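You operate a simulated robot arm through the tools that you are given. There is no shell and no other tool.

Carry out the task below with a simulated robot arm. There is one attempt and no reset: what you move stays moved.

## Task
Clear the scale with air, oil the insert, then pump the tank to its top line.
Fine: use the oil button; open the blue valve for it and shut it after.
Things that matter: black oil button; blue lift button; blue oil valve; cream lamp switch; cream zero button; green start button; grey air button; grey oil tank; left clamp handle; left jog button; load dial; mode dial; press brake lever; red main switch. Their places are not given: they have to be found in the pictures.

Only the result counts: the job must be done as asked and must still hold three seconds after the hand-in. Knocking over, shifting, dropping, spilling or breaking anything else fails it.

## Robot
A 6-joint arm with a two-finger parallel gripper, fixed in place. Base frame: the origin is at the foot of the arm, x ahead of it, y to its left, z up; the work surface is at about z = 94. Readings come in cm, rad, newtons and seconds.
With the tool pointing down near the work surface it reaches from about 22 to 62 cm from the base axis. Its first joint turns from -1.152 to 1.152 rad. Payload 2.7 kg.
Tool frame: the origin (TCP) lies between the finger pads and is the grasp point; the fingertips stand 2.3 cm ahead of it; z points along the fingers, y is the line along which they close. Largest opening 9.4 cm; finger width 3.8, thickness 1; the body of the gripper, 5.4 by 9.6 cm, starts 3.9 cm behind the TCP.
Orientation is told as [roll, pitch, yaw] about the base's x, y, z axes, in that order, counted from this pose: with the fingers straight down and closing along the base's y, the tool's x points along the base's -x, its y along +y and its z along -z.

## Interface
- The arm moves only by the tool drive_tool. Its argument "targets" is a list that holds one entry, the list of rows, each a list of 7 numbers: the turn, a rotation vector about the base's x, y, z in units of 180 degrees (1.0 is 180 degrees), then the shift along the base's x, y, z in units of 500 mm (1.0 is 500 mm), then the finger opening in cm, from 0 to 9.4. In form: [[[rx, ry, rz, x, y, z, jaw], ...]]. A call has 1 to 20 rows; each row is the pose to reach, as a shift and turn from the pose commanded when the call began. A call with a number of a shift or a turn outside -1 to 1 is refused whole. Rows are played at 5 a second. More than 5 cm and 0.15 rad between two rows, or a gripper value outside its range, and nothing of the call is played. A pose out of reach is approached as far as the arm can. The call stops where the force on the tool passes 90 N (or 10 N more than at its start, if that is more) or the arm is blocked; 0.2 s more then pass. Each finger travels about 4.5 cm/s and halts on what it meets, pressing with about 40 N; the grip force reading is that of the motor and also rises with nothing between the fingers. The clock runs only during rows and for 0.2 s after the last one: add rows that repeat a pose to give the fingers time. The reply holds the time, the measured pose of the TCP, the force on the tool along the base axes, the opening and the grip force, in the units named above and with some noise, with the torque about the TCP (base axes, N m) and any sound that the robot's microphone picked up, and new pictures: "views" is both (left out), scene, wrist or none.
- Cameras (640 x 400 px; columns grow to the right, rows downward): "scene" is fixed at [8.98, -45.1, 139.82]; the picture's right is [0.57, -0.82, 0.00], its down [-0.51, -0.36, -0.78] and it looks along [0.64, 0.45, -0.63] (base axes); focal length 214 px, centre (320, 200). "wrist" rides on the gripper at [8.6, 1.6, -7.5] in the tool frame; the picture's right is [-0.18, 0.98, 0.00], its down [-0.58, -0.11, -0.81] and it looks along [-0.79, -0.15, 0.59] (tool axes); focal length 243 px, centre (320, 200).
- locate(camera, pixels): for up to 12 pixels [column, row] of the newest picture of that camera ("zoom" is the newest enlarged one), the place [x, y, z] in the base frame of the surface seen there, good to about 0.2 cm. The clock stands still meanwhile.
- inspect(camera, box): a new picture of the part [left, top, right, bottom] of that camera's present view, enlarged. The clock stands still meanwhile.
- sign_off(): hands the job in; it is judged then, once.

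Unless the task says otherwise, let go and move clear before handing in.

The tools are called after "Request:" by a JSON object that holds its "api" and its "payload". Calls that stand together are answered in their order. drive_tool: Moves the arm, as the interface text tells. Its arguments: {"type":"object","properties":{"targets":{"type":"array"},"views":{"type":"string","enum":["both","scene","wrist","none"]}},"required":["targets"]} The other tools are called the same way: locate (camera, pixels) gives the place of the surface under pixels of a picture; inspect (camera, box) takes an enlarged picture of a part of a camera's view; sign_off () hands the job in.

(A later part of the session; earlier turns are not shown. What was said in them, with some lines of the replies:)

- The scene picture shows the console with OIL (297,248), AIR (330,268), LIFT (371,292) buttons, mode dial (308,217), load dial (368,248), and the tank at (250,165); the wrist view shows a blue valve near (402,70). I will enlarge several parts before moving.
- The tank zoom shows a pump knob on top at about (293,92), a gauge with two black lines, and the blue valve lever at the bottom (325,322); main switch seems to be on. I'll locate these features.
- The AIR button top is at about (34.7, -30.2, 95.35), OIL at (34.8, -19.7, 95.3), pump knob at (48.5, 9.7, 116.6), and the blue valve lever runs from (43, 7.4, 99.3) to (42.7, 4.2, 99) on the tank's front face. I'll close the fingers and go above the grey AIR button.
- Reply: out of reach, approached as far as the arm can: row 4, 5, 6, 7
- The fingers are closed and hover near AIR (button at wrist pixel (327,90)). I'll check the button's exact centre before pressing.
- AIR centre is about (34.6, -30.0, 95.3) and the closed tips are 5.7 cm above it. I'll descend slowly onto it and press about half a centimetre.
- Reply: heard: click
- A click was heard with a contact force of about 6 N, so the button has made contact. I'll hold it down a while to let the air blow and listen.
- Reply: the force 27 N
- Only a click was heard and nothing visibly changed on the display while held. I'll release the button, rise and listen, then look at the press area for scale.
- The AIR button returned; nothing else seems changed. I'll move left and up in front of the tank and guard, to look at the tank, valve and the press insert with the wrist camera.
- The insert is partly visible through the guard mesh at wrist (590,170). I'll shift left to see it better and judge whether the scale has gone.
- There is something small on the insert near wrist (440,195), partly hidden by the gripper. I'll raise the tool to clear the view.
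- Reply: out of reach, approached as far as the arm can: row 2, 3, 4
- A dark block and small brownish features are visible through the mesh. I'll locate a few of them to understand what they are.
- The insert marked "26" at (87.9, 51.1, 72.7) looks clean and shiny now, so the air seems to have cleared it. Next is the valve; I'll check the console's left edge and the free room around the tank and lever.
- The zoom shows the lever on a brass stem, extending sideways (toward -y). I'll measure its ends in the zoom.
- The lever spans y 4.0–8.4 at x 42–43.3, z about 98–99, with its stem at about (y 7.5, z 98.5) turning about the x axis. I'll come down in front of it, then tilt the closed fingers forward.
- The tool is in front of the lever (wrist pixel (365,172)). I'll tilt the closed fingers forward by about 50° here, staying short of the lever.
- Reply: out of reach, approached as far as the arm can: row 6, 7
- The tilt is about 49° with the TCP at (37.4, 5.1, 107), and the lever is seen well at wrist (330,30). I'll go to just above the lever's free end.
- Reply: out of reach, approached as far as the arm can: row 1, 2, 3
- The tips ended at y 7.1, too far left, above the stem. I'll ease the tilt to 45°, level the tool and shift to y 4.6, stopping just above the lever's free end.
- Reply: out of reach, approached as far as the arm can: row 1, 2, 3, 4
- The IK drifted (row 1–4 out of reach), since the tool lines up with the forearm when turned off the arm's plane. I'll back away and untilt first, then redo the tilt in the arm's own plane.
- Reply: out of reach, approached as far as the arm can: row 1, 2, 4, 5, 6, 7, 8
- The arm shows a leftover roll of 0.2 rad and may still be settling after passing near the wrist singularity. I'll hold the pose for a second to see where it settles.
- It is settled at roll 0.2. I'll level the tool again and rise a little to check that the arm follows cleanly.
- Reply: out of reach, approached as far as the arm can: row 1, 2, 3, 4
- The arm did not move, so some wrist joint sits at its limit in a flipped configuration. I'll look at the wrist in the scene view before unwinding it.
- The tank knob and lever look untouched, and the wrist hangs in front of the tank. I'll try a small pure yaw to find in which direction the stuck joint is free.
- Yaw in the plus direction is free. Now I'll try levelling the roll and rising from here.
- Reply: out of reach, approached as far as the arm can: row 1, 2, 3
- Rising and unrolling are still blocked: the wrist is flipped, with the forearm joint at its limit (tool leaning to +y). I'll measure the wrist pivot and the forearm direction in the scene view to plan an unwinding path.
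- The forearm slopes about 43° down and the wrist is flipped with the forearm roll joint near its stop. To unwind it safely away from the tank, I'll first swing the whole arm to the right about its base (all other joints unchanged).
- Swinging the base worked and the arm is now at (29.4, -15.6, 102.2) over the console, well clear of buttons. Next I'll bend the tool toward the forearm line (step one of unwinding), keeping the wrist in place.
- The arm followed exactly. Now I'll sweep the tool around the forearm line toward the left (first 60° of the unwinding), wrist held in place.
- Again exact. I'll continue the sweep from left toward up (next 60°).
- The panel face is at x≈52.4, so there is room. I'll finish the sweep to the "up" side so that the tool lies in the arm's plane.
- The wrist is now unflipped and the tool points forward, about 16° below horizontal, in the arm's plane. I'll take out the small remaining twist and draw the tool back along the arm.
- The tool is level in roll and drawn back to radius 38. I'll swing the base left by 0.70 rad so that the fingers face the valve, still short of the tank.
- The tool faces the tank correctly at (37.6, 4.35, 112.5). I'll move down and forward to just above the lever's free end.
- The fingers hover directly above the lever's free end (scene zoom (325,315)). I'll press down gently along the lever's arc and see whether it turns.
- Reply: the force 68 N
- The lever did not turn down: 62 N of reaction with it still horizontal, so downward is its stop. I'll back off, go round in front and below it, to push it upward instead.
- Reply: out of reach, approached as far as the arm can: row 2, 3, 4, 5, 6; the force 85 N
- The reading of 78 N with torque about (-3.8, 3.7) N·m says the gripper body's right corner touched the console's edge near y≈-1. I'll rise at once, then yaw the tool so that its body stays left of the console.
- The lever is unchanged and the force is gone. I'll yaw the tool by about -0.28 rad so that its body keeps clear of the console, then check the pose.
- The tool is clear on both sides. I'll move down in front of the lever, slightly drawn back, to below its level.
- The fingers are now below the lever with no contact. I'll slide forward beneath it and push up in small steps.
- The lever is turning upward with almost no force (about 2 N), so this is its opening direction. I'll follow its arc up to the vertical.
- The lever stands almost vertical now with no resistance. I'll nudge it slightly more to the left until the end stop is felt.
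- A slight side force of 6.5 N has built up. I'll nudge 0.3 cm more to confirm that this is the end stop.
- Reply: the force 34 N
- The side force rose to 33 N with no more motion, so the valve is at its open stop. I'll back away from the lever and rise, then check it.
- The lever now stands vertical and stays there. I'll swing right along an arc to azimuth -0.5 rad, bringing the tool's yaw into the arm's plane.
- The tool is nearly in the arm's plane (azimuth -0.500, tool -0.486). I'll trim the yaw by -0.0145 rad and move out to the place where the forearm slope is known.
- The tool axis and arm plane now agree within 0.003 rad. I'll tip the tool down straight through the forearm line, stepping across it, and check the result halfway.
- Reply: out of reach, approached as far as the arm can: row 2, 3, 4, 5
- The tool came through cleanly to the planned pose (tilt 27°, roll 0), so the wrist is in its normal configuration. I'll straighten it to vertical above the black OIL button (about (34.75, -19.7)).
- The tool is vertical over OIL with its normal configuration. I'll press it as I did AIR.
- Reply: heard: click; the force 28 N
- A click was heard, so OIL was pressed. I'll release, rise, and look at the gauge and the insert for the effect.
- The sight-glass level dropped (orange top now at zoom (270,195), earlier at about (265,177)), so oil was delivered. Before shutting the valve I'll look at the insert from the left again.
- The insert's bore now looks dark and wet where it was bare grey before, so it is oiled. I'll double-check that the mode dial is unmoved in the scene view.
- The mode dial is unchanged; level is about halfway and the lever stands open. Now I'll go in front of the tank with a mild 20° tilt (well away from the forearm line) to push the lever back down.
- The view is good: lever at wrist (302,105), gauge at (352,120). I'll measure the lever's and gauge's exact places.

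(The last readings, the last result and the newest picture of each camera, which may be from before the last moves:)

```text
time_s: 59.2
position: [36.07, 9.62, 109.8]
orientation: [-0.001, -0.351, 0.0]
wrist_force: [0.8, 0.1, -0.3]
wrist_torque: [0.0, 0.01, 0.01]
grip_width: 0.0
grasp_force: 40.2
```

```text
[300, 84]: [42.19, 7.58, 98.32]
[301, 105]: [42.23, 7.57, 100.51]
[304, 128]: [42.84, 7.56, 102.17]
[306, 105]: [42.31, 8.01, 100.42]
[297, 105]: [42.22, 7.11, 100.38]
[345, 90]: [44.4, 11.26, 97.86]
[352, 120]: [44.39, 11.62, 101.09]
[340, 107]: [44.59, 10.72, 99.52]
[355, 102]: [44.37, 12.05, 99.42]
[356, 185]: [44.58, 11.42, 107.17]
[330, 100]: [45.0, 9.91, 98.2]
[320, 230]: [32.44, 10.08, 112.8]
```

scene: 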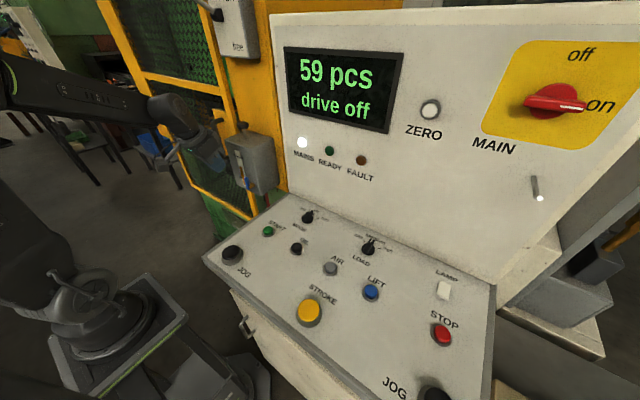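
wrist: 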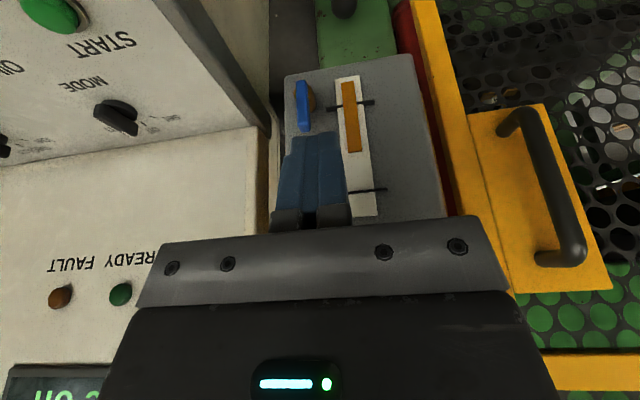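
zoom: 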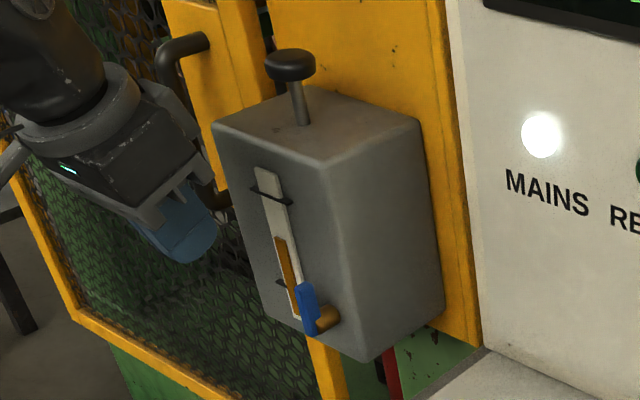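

The lever stands at y 7.1–8.0 up to z 102.1, and the gauge face is at x 44.4. I'll bring the fingers in on the lever's left side and push it to the right.

Request:
{"api": "drive_tool", "payload": {"targets": [[[0, 0, 0, 0.02, 0, -0.05, 0], [0, 0, 0, 0.03, 0, -0.1, 0], [0, 0, 0, 0.03, 0, -0.152, 0], [0, 0, 0, 0.06, 0, -0.152, 0], [0, 0, 0, 0.09, 0, -0.152, 0], [0, 0, 0, 0.09, -0.012, -0.152, 0], [0, 0, 0, 0.09, -0.024, -0.15, 0], [0, 0, 0, 0.09, -0.036, -0.15, 0], [0, 0, 0, 0.09, -0.048, -0.15, 0], [0, 0, 0, 0.09, -0.06, -0.152, 0]]], "views": "wrist"}}

Request:
{"api": "inspect", "payload": {"camera": "scene", "box": [190, 130, 310, 205]}}

```text
time_s: 61.4
position: [40.49, 6.71, 102.38]
orientation: [-0.002, -0.349, 0.001]
wrist_force: [0.3, 1.4, 0.6]
wrist_torque: [-0.01, 0.0, 0.0]
grip_width: 0.02
grasp_force: 39.9
```

wrist: 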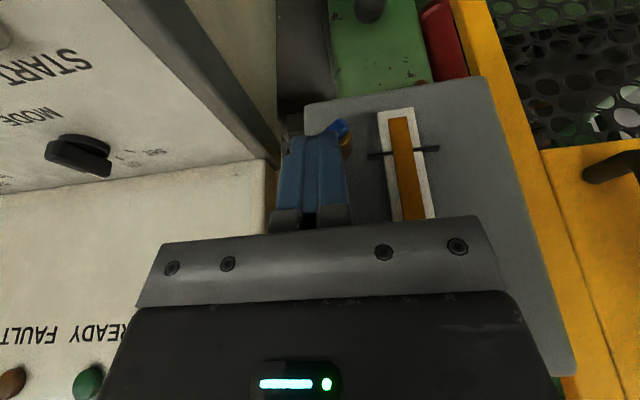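

```text
5.33 times, centred on (250, 168) of scene
```

zoom: 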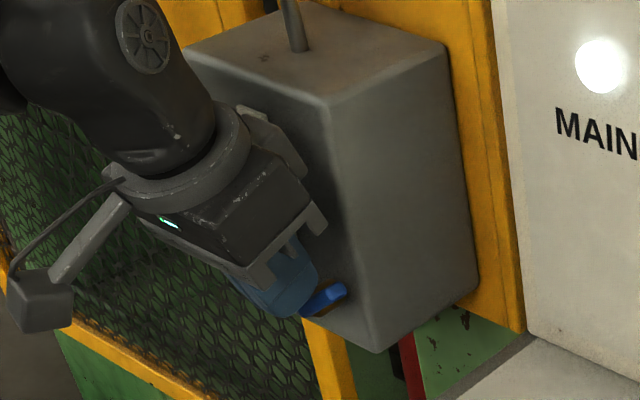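

The lever is now down to about 35°. I'll continue pushing right and down until it is horizontal at its closed stop.

Request:
{"api": "drive_tool", "payload": {"targets": [[[0, 0, 0, 0, -0.008, -0.006, 0], [0, 0, 0, 0, -0.016, -0.014, 0], [0, 0, 0, 0, -0.02, -0.02, 0], [0, 0, 0, 0, -0.022, -0.026, 0], [0, 0, 0, 0, -0.024, -0.03, 0], [0, 0, 0, 0, -0.024, -0.033, 0]]], "views": "wrist"}}

Request:
{"api": "inspect", "payload": {"camera": "scene", "box": [190, 130, 310, 205]}}

```text
time_s: 62.8
position: [40.5, 5.5, 100.81]
orientation: [-0.002, -0.354, 0.001]
wrist_force: [-6.2, -1.8, 12.8]
wrist_torque: [0.03, -0.03, -0.07]
grip_width: 0.0
grasp_force: 39.7
```

wrist: 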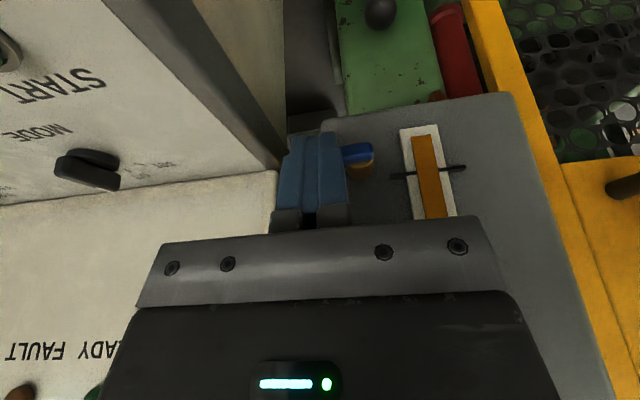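

```text
5.33 times, centred on (250, 168) of scene
```

zoom: 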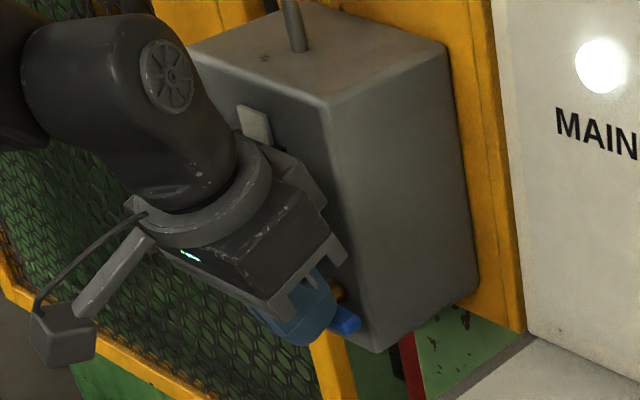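

About 13 N upward reaction: the lever is close to or at its closed stop. I'll press slightly more to be sure.

Request:
{"api": "drive_tool", "payload": {"targets": [[[0, 0, 0, 0, -0.002, -0.004, 0], [0, 0, 0, 0, -0.004, -0.008, 0]]], "views": "none"}}

```text
time_s: 63.4
position: [40.48, 5.5, 100.82]
orientation: [0.003, -0.361, 0.0]
wrist_force: [-36.7, 12.5, 57.3]
wrist_torque: [0.59, -0.31, -0.22]
grip_width: 0.01
grasp_force: 40.5
```

57 N with no further movement: the valve is shut at its stop. I'll lift off, back away, straighten the tool and rise to look at the gauge and pump knob.

Request:
{"api": "drive_tool", "payload": {"targets": [[[0, 0, 0, 0, 0, 0.04, 0], [0, 0, 0, -0.04, 0, 0.08, 0], [0, 0, 0, -0.1, 0, 0.14, 0], [0, 0.037, 0, -0.14, 0.0, 0.22, 0], [0, 0.074, 0, -0.16, 0.02, 0.3, 0], [0, 0.1111, 0, -0.16, 0.05, 0.38, 0], [0, 0.1111, 0, -0.16, 0.06, 0.46, 0], [0, 0.1111, 0, -0.16, 0.06, 0.52, 0], [0, 0.1111, 0, -0.16, 0.06, 0.52, 0]]]}}

Request:
{"api": "inspect", "payload": {"camera": "scene", "box": [220, 110, 290, 205]}}

Request:
{"api": "inspect", "payload": {"camera": "wrist", "box": [240, 50, 440, 240]}}

```text
time_s: 65.4
position: [32.58, 8.33, 126.5]
orientation: [0.0, -0.001, 0.0]
wrist_force: [-0.1, -0.4, 0.6]
wrist_torque: [0.03, 0.0, 0.0]
grip_width: 0.01
grasp_force: 39.6
```

scene: 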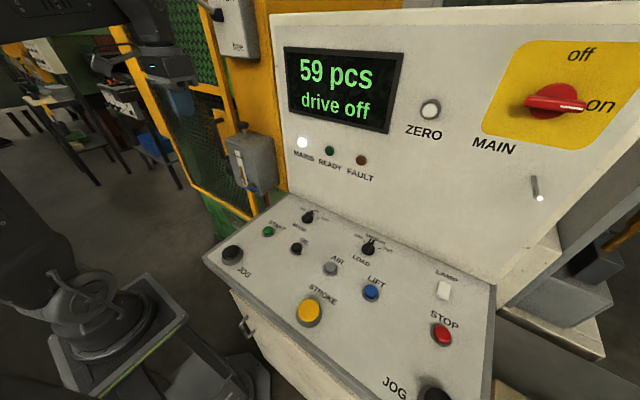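
wrist: 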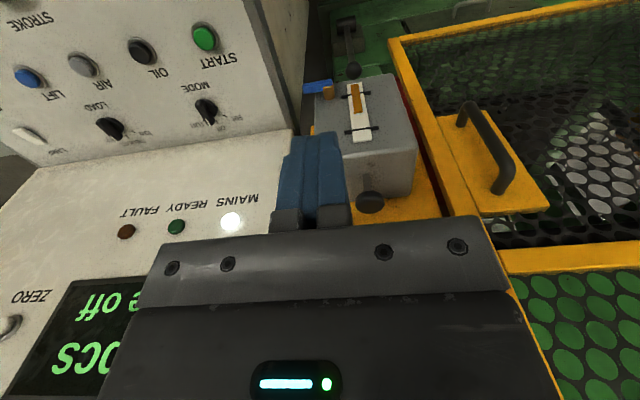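

```text
4.21 times, centred on (255, 158) of scene
```

zoom: 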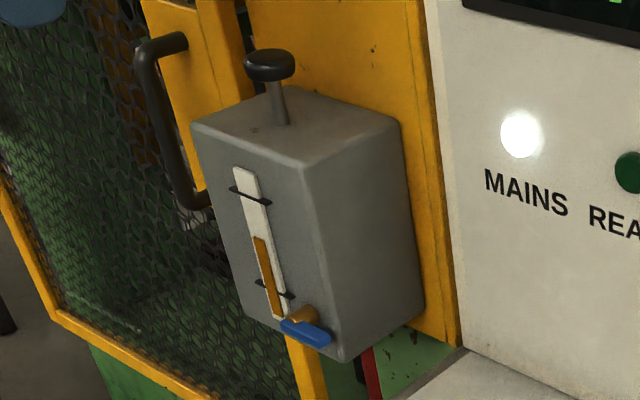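

```text
2.11 times, centred on (340, 145) of wrist
```

zoom: 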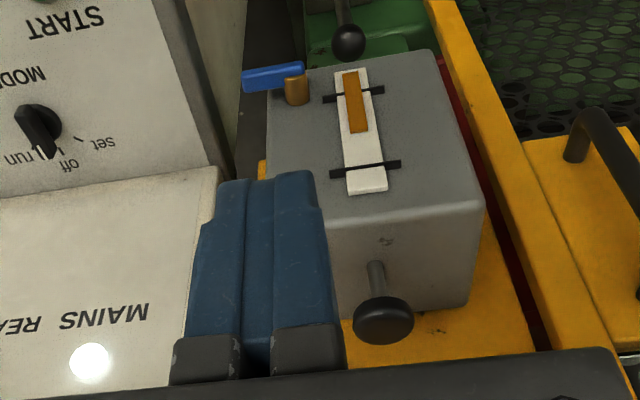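

The lever is horizontal again as it was at the start, and the level stands between the lines. I'll measure the pump knob and the gauge marks.

Request:
{"api": "locate", "payload": {"camera": "zoom", "pixels": [[384, 318], [356, 316], [412, 316], [384, 300], [384, 338], [375, 270], [352, 90], [358, 132], [365, 170], [354, 96], [345, 75], [365, 190]]}}

Request:
{"api": "locate", "payload": {"camera": "scene", "pixels": [[243, 123], [238, 123], [247, 124], [243, 121], [243, 126]]}}

```text
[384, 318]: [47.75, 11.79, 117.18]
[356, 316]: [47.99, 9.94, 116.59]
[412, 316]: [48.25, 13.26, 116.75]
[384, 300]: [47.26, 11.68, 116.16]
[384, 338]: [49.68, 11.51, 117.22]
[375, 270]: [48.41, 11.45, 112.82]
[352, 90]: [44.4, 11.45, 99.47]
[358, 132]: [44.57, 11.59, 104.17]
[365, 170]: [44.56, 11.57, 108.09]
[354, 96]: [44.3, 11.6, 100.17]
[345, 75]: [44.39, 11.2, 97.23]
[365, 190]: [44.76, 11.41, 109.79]
```

```text
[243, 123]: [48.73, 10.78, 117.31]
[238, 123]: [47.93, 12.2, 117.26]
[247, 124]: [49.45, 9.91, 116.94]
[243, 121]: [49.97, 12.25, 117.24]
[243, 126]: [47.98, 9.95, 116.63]
```

The knob's centre is about (49.0, 11.6) with its top at z 117.2; level 104.2, top line about 108.1. I'll check what hangs above and beside the knob (brake lever box, guard handle) before going there.

Request:
{"api": "locate", "payload": {"camera": "scene", "pixels": [[232, 25], [216, 13], [222, 10], [245, 52], [222, 50], [256, 30], [265, 80], [240, 90], [218, 122], [222, 155], [205, 30], [255, 5]]}}

Request:
{"api": "locate", "payload": {"camera": "wrist", "pixels": [[465, 110], [500, 185], [430, 200], [485, 150], [455, 160], [420, 60], [510, 205], [400, 215]]}}

Request:
{"api": "inspect", "payload": {"camera": "scene", "box": [180, 0, 300, 75]}}

```text
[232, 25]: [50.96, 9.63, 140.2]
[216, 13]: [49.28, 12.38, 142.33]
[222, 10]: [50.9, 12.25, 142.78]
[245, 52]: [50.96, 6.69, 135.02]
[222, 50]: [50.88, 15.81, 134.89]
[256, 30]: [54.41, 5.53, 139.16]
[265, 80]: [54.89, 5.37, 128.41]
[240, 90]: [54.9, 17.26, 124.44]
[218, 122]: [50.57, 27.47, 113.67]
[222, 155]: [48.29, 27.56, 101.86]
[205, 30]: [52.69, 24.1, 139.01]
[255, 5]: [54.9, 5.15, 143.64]
```

```text
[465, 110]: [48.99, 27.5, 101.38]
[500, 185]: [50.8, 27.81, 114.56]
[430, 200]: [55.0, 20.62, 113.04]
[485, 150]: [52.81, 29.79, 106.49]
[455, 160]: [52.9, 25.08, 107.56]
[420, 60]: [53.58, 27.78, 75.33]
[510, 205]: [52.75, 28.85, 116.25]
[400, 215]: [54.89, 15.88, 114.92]
```

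```text
5.33 times, centred on (240, 38) of scene
```

zoom: 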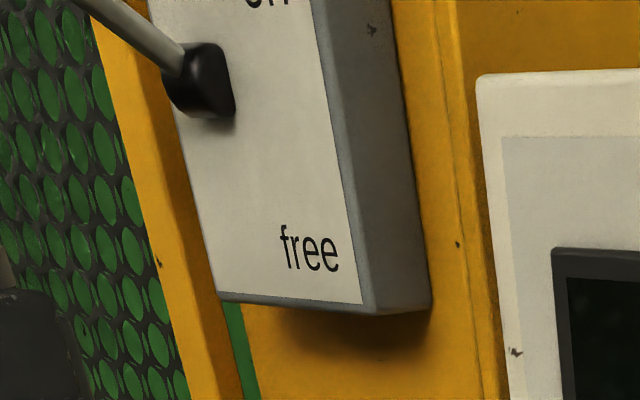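

The brake box hangs at x≥51 above z 134.5, so a vertical tool would bring the wrist into it; I'll press the knob with a 45° tilted tool from the front instead. First a small yaw into the arm's plane.

Request:
{"api": "drive_tool", "payload": {"targets": [[[0, 0, 0.0369, 0.03, 0.005, 0, 0], [0, 0, 0.0739, 0.06, 0.01, 0, 0], [0, 0, 0.0739, 0.06, 0.01, 0, 0]]], "views": "none"}}

```text
time_s: 66.2
position: [35.59, 8.74, 126.31]
orientation: [-0.002, 0.0, 0.235]
wrist_force: [-0.3, 0.1, -0.6]
wrist_torque: [0.02, -0.01, 0.02]
grip_width: 0.0
grasp_force: 40.1
```

Position is fine with no contact. Now I'll tilt the tool to 45° in the arm's plane while easing forward and lower, staying above knob height.

Request:
{"api": "drive_tool", "payload": {"targets": [[[0.0097, -0.0405, 0, 0.018, 0.0037, -0.02, 0], [0.0194, -0.081, 0, 0.036, 0.0074, -0.04, 0], [0.0291, -0.1215, 0, 0.054, 0.0111, -0.055, 0], [0.0388, -0.162, 0, 0.072, 0.0148, -0.07, 0], [0.0485, -0.2026, 0, 0.09, 0.0185, -0.08, 0], [0.0582, -0.2431, 0, 0.108, 0.0222, -0.084, 0], [0.0582, -0.2431, 0, 0.108, 0.0222, -0.084, 0]]]}}

Request:
{"api": "inspect", "payload": {"camera": "scene", "box": [150, 40, 310, 205]}}

```text
time_s: 67.8
position: [40.92, 9.82, 122.2]
orientation: [0.003, -0.786, 0.231]
wrist_force: [-0.3, 0.0, 0.1]
wrist_torque: [0.0, 0.01, 0.01]
grip_width: 0.01
grasp_force: 39.9
```

scene: 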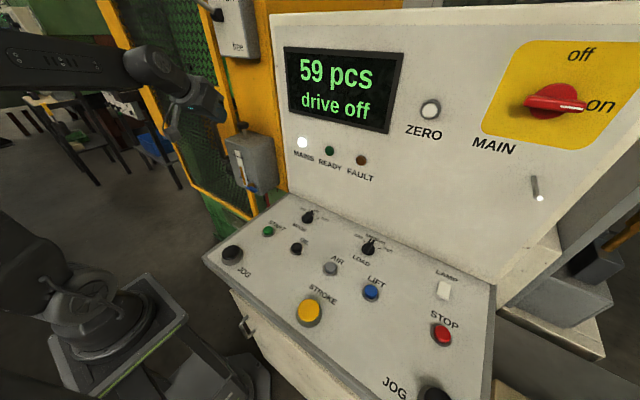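
wrist: 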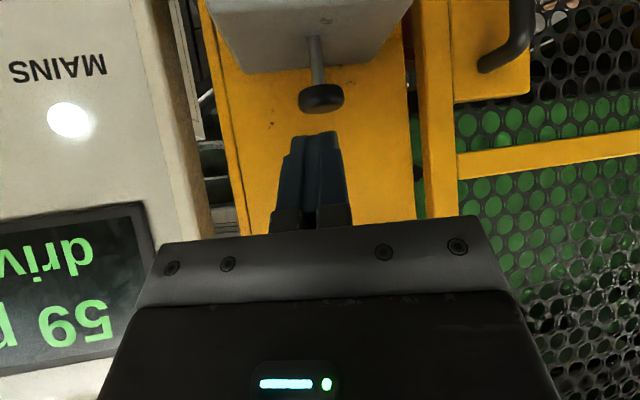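

```text
2.42 times, centred on (230, 122) of scene
```

zoom: 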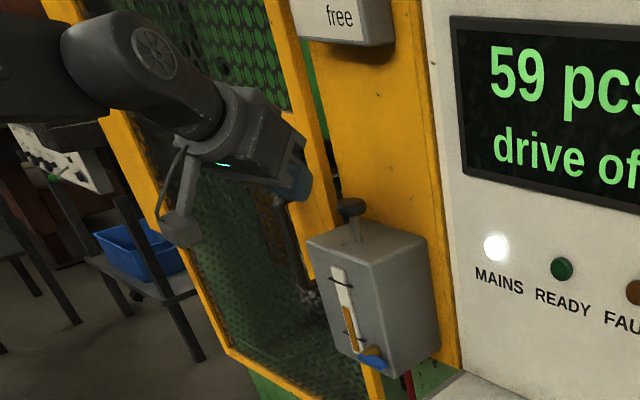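

The tool reached the 45° tilt cleanly and the knob shows at wrist (320,98). I'll move forward so that the finger edge is over the knob's centre.

Request:
{"api": "drive_tool", "payload": {"targets": [[[0, 0, 0, 0.05, 0.01, 0.0, 0], [0, 0, 0, 0.1, 0.021, 0.0, 0], [0, 0, 0, 0.153, 0.032, 0.0, 0], [0, 0, 0, 0.153, 0.032, 0.0, 0]]]}}

Request:
{"api": "inspect", "payload": {"camera": "scene", "box": [190, 60, 310, 205]}}

```text
time_s: 68.8
position: [48.6, 11.62, 121.94]
orientation: [0.003, -0.786, 0.23]
wrist_force: [-0.6, 0.0, -1.5]
wrist_torque: [0.04, -0.01, 0.0]
grip_width: 0.0
grasp_force: 39.8
```

scene: 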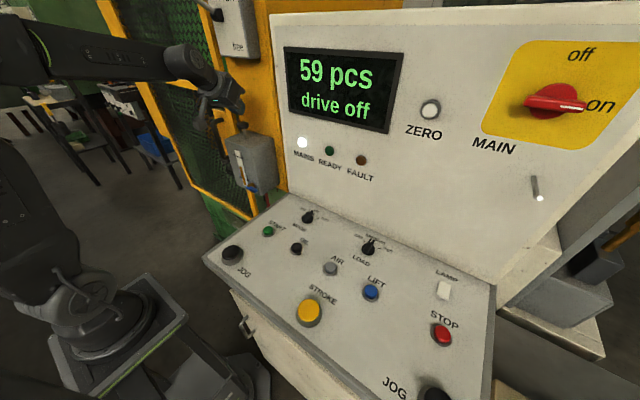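
wrist: 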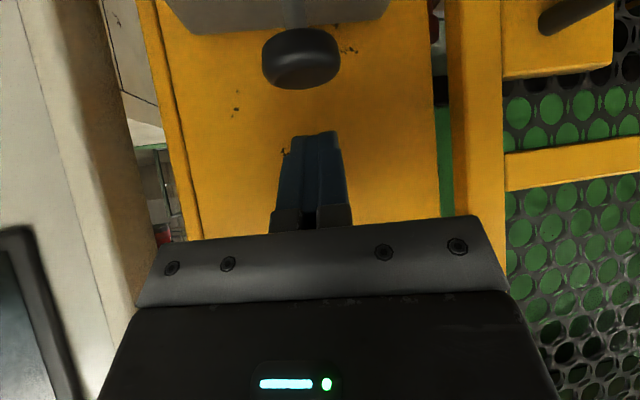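

```text
2.76 times, centred on (250, 132) of scene
```

zoom: 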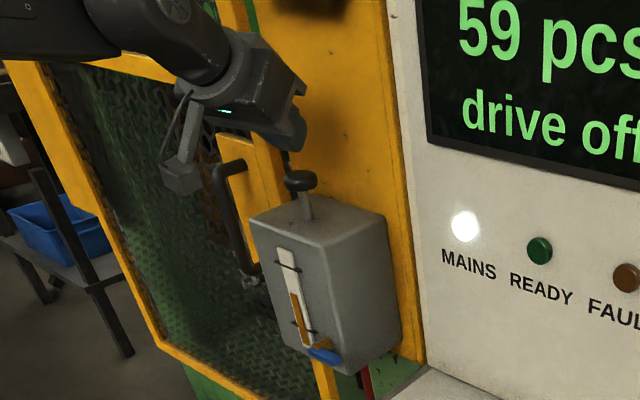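

The finger edge is just above the knob and the scene view shows both knob and gauge. I'll press the knob down slowly and watch force and level.

Request:
{"api": "drive_tool", "payload": {"targets": [[[0, 0, 0, 0, -0.003, -0.02, 0], [0, 0, 0, 0, -0.003, -0.035, 0], [0, 0, 0, 0, -0.003, -0.05, 0], [0, 0, 0, 0, -0.003, -0.065, 0], [0, 0, 0, 0, -0.003, -0.08, 0]]], "views": "scene"}}

Request:
{"api": "inspect", "payload": {"camera": "scene", "box": [220, 110, 290, 205]}}

```text
time_s: 70.0
position: [48.54, 11.54, 118.07]
orientation: [0.001, -0.788, 0.229]
wrist_force: [1.2, -2.7, 3.6]
wrist_torque: [-0.04, -0.03, -0.03]
grip_width: 0.01
grasp_force: 39.6
```

scene: 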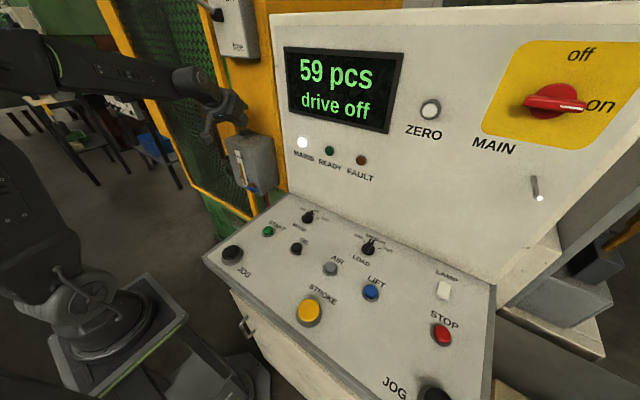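

```text
4.21 times, centred on (255, 158) of scene
```

zoom: 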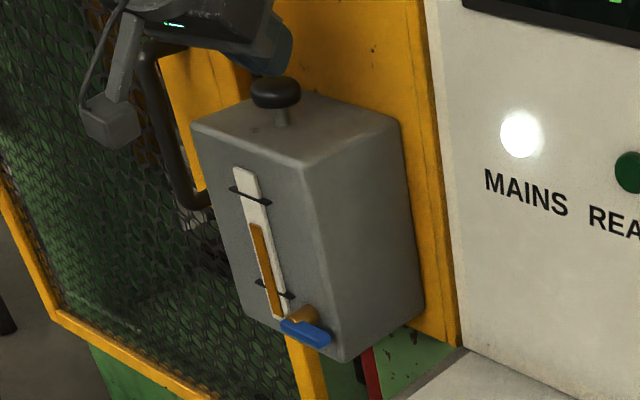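

The knob moves down easily (4 N) and the level rises: orange top from zoom (258,238) to (255,224), with the top line at about (252,195). I'll continue the stroke to its bottom.

Request:
{"api": "drive_tool", "payload": {"targets": [[[0, 0, 0, 0, 0, -0.008, 0], [0, 0, 0, 0, 0, -0.016, 0], [0, 0, 0, 0, 0, -0.024, 0]]], "views": "none"}}

Request:
{"api": "inspect", "payload": {"camera": "scene", "box": [220, 110, 290, 205]}}

```text
time_s: 70.8
position: [48.69, 11.41, 117.67]
orientation: [0.001, -0.805, 0.232]
wrist_force: [-17.8, -2.2, 39.5]
wrist_torque: [-0.05, 0.36, 0.13]
grip_width: 0.0
grasp_force: 40.1
```

```text
4.21 times, centred on (255, 158) of scene
```

zoom: 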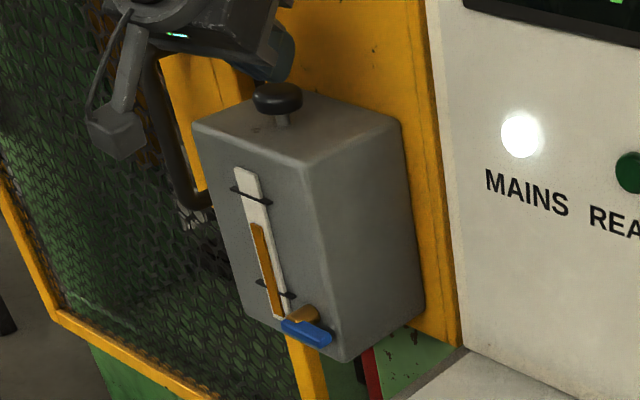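

The stroke bottoms out at TCP z≈117.7 (39 N), and the level gained about a third of the way to the top line. I'll let the knob come back up and check.

Request:
{"api": "drive_tool", "payload": {"targets": [[[0, 0, 0, 0, 0, 0.03, 0], [0, 0, 0, 0, 0, 0.06, 0], [0, 0, 0, 0, 0, 0.1, 0], [0, 0, 0, 0, 0, 0.1, 0], [0, 0, 0, 0, 0, 0.1, 0]]], "views": "none"}}

Request:
{"api": "inspect", "payload": {"camera": "scene", "box": [220, 110, 290, 205]}}

```text
time_s: 72.0
position: [48.78, 11.31, 121.82]
orientation: [0.001, -0.784, 0.228]
wrist_force: [-0.4, 0.0, 0.6]
wrist_torque: [0.01, 0.03, 0.0]
grip_width: 0.0
grasp_force: 40.1
```

```text
4.21 times, centred on (255, 158) of scene
```

zoom: 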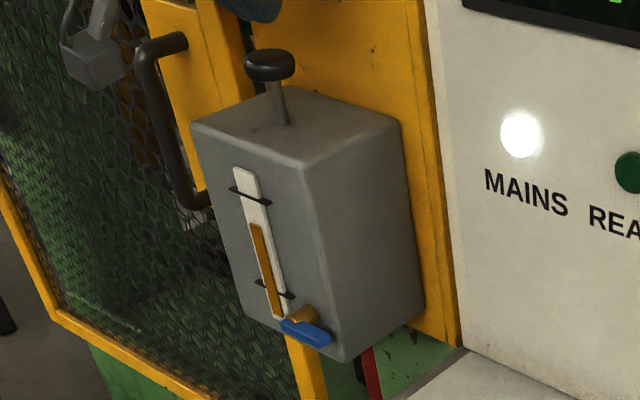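

The knob sprang back and the level holds. Second stroke: down to the bottom and back up.

Request:
{"api": "drive_tool", "payload": {"targets": [[[0, 0, 0, 0, 0.003, -0.03, 0], [0, 0, 0, 0, 0.003, -0.05, 0], [0, 0, 0, 0, 0.003, -0.065, 0], [0, 0, 0, 0, 0.003, -0.08, 0], [0, 0, 0, 0, 0.003, -0.092, 0], [0, 0, 0, 0, 0.003, -0.092, 0], [0, 0, 0, 0, 0.003, -0.06, 0], [0, 0, 0, 0, 0.003, -0.03, 0], [0, 0, 0, 0, 0.003, 0, 0], [0, 0, 0, 0, 0.003, 0, 0]]], "views": "none"}}

Request:
{"api": "inspect", "payload": {"camera": "scene", "box": [220, 110, 290, 205]}}

```text
time_s: 74.2
position: [48.7, 11.53, 121.79]
orientation: [0.002, -0.786, 0.231]
wrist_force: [0.4, -0.1, 0.2]
wrist_torque: [0.0, 0.02, 0.0]
grip_width: 0.02
grasp_force: 40.2
```

```text
4.21 times, centred on (255, 158) of scene
```

zoom: 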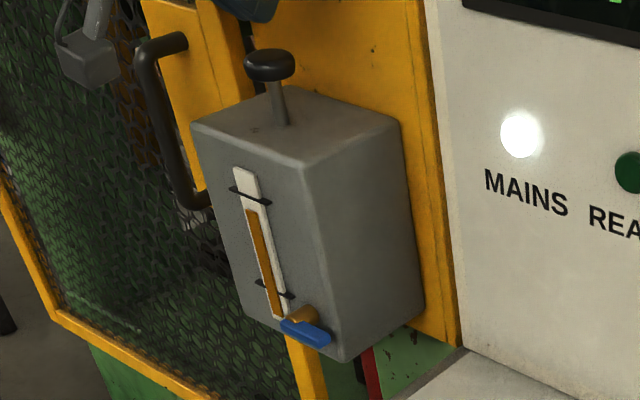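

The level rose to zoom (251,209); one more equal stroke should reach the top line at about (250,195). Third stroke now.

Request:
{"api": "drive_tool", "payload": {"targets": [[[0, 0, 0, 0, 0, -0.03, 0], [0, 0, 0, 0, 0, -0.05, 0], [0, 0, 0, 0, 0, -0.065, 0], [0, 0, 0, 0, 0, -0.08, 0], [0, 0, 0, 0, 0, -0.092, 0], [0, 0, 0, 0, 0, -0.092, 0], [0, 0, 0, 0, 0, -0.06, 0], [0, 0, 0, 0, 0, -0.03, 0], [0, 0, 0, 0, 0, 0, 0], [0, 0, 0, 0, 0, 0, 0]]], "views": "none"}}

Request:
{"api": "inspect", "payload": {"camera": "scene", "box": [220, 110, 290, 205]}}

Request:
{"api": "inspect", "payload": {"camera": "scene", "box": [230, 145, 265, 190]}}

```text
time_s: 76.4
position: [48.73, 11.55, 122.01]
orientation: [0.003, -0.787, 0.231]
wrist_force: [-0.6, -0.3, -0.2]
wrist_torque: [-0.01, -0.01, -0.02]
grip_width: 0.02
grasp_force: 39.8
```

```text
4.21 times, centred on (255, 158) of scene
```

zoom: 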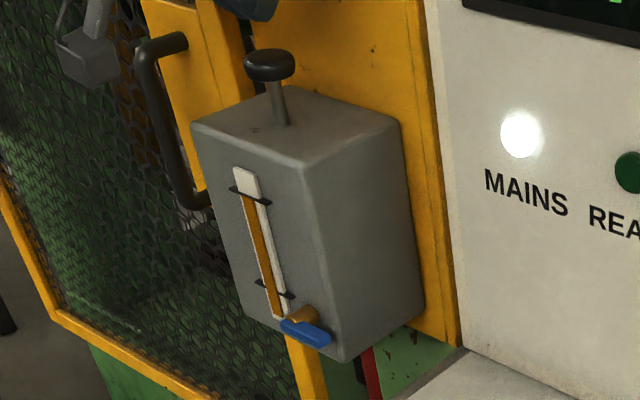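

```text
8.89 times, centred on (248, 168) of scene
```

zoom: 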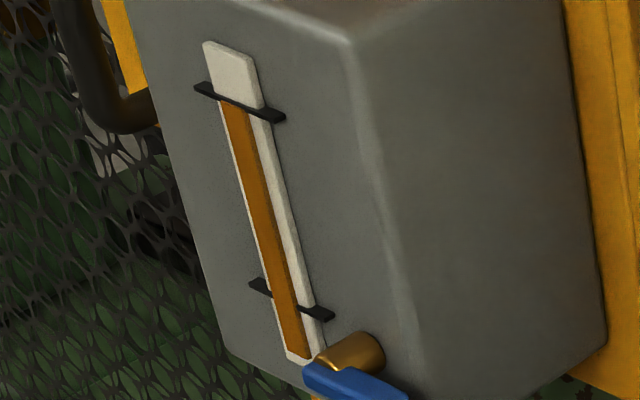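

The orange column now reaches the top line in the scene zoom (about (235,102)). I'll back off from the knob, ease the tilt and look at the gauge from the front to verify.

Request:
{"api": "drive_tool", "payload": {"targets": [[[0, 0, 0, -0.05, -0.011, 0.01, 0], [0, 0, 0, -0.1, -0.022, 0.01, 0], [0, 0, 0, -0.154, -0.034, 0.01, 0], [-0.0097, 0.0405, 0, -0.19, -0.04, 0, 0], [-0.0194, 0.081, 0, -0.23, -0.05, -0.02, 0], [-0.0291, 0.1215, 0, -0.27, -0.05, -0.06, 0], [-0.0291, 0.1215, 0, -0.27, -0.05, -0.12, 0], [-0.0291, 0.1215, 0, -0.27, -0.05, -0.12, 0]]]}}

Request:
{"api": "inspect", "payload": {"camera": "wrist", "box": [260, 40, 420, 200]}}

```text
time_s: 78.2
position: [35.03, 9.07, 116.02]
orientation: [-0.002, -0.394, 0.232]
wrist_force: [-0.1, -0.1, -0.3]
wrist_torque: [0.0, -0.01, 0.03]
grip_width: 0.0
grasp_force: 40.1
```

scene: 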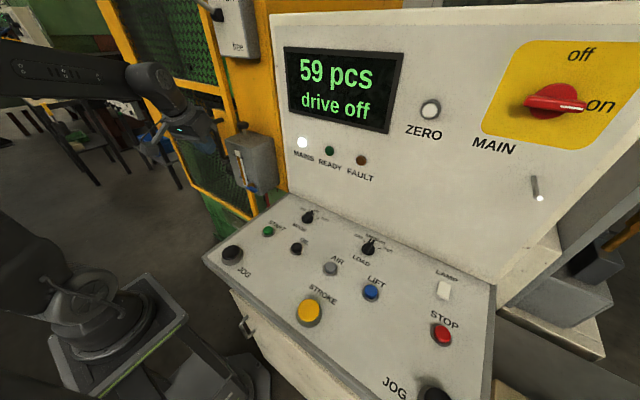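
wrist: 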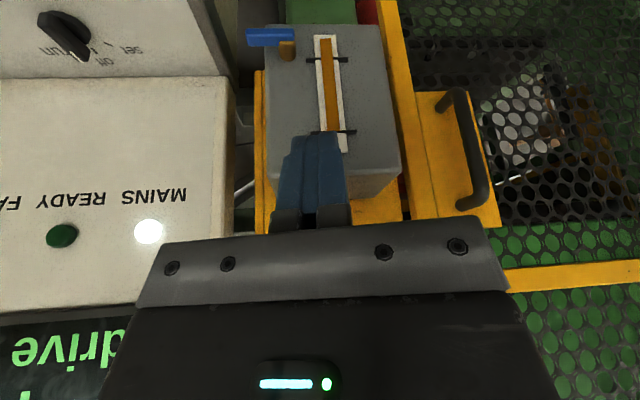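

```text
2.50 times, centred on (340, 120) of wrist
```

zoom: 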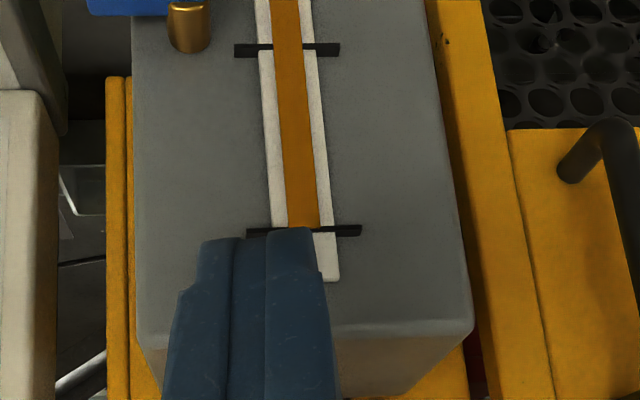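

From the front the orange column ends at the top line at wrist (332,131). I'll enlarge that spot and measure it.

Request:
{"api": "inspect", "payload": {"camera": "wrist", "box": [310, 110, 360, 155]}}

Request:
{"api": "inspect", "payload": {"camera": "scene", "box": [234, 148, 258, 170]}}

```text
8.89 times, centred on (335, 132) of wrist
```

zoom: 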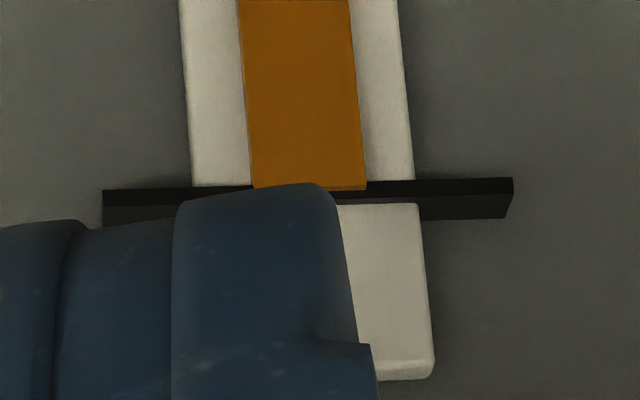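

```text
16.00 times, centred on (246, 159) of scene
```

zoom: 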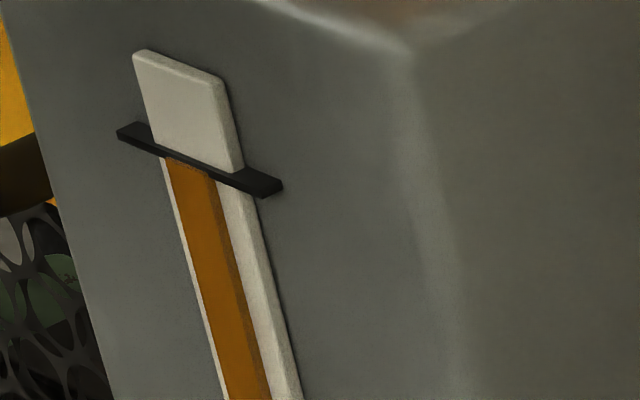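

The column's end sits right on the top line. I'll move clear to the left viewpoint, with the tool upright, and take a last look at the insert, valve and gauge.

Request:
{"api": "drive_tool", "payload": {"targets": [[[-0.0073, 0.0305, 0, -0.0229, 0.06, 0.0457, 0], [-0.0146, 0.061, 0, -0.0458, 0.12, 0.0914, 0], [-0.0219, 0.0915, 0, -0.0687, 0.18, 0.1371, 0], [-0.0292, 0.122, 0, -0.0916, 0.24, 0.1828, 0], [-0.0292, 0.122, 0, -0.1145, 0.3, 0.2285, 0], [-0.0292, 0.122, 0, -0.1374, 0.36, 0.2742, 0], [-0.0292, 0.122, 0, -0.16, 0.42, 0.32, 0], [-0.0292, 0.122, 0, -0.16, 0.42, 0.32, 0]]]}}

Request:
{"api": "inspect", "payload": {"camera": "scene", "box": [220, 110, 290, 205]}}

Request:
{"api": "inspect", "payload": {"camera": "wrist", "box": [300, 80, 500, 205]}}

```text
time_s: 80.0
position: [27.31, 29.97, 131.74]
orientation: [-0.002, 0.003, 0.23]
wrist_force: [0.0, -0.2, -0.7]
wrist_torque: [-0.01, 0.03, 0.03]
grip_width: 0.0
grasp_force: 39.8
```

scene: 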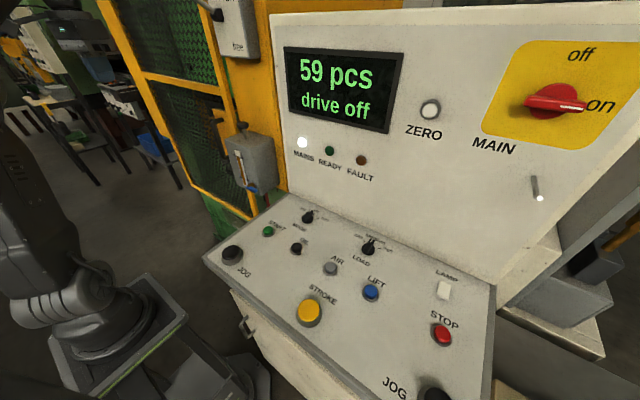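
wrist: 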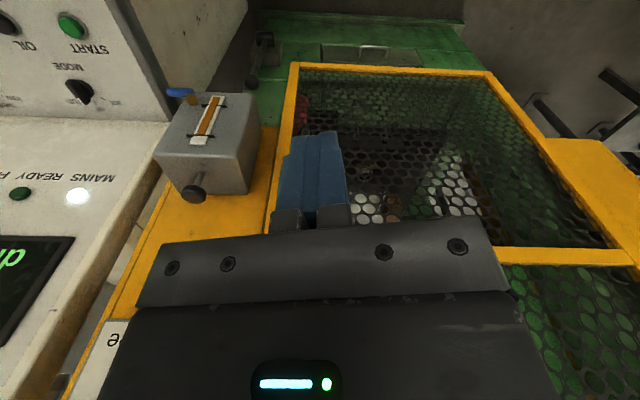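

```text
4.21 times, centred on (255, 158) of scene
```

zoom: 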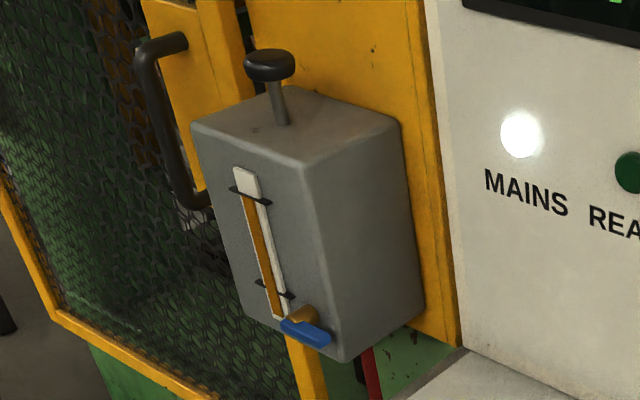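

```text
3.20 times, centred on (400, 142) of wrist
```

zoom: 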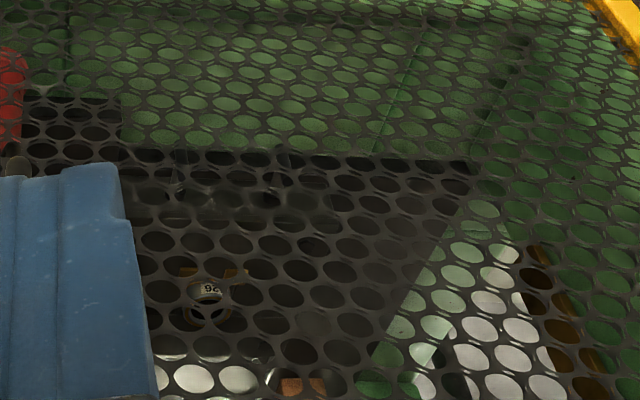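

Request:
{"api": "inspect", "payload": {"camera": "wrist", "box": [345, 155, 385, 185]}}

Request:
{"api": "inspect", "payload": {"camera": "scene", "box": [200, 180, 440, 330]}}

```text
13.33 times, centred on (365, 170) of wrist
```

zoom: 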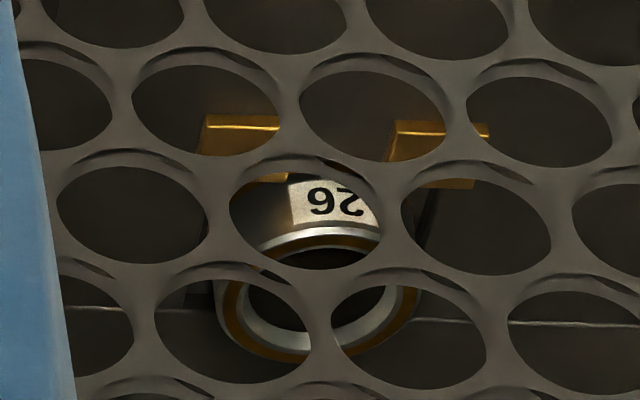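

```text
2.67 times, centred on (320, 255) of scene
```

zoom: 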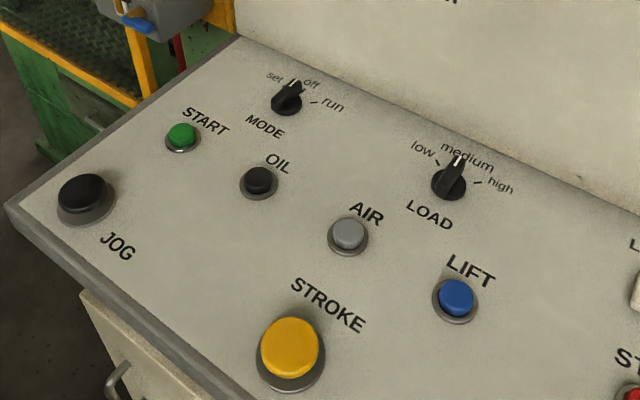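

The insert "26" shows a clean ring with a dark, oiled bore and no scale. The valve lever is horizontal at its shut stop, and the level is on the top line. The pump knob is up, the console's dials and buttons are as they were, and the arm is clear, so I'm handing in the job.

Request:
{"api": "sign_off", "payload": {}}

```text
The job is handed in.
```

The job is done and handed in; I haven't seen the judge's result.

- **Air:** I held the grey AIR button down for about two seconds. I didn't look at the insert before pressing, but afterwards it showed no scale.
- **Oil:** I opened the blue valve, pressed the black OIL button and shut the valve again. The tank level dropped, and the insert's bore went from bare grey to dark and oiled.
- **Tank:** Three full strokes of the pump knob brought the level to the top line, and it held there while I moved the arm away.

**Contact with the console:** While reaching for the valve, the gripper touched what I took to be the edge of the console at about 80 N. I backed off straight away, and the console and its controls looked unchanged afterwards.

The arm ended clear of the machine. The mode and load dials, the display and the main switch read as they did at the start.
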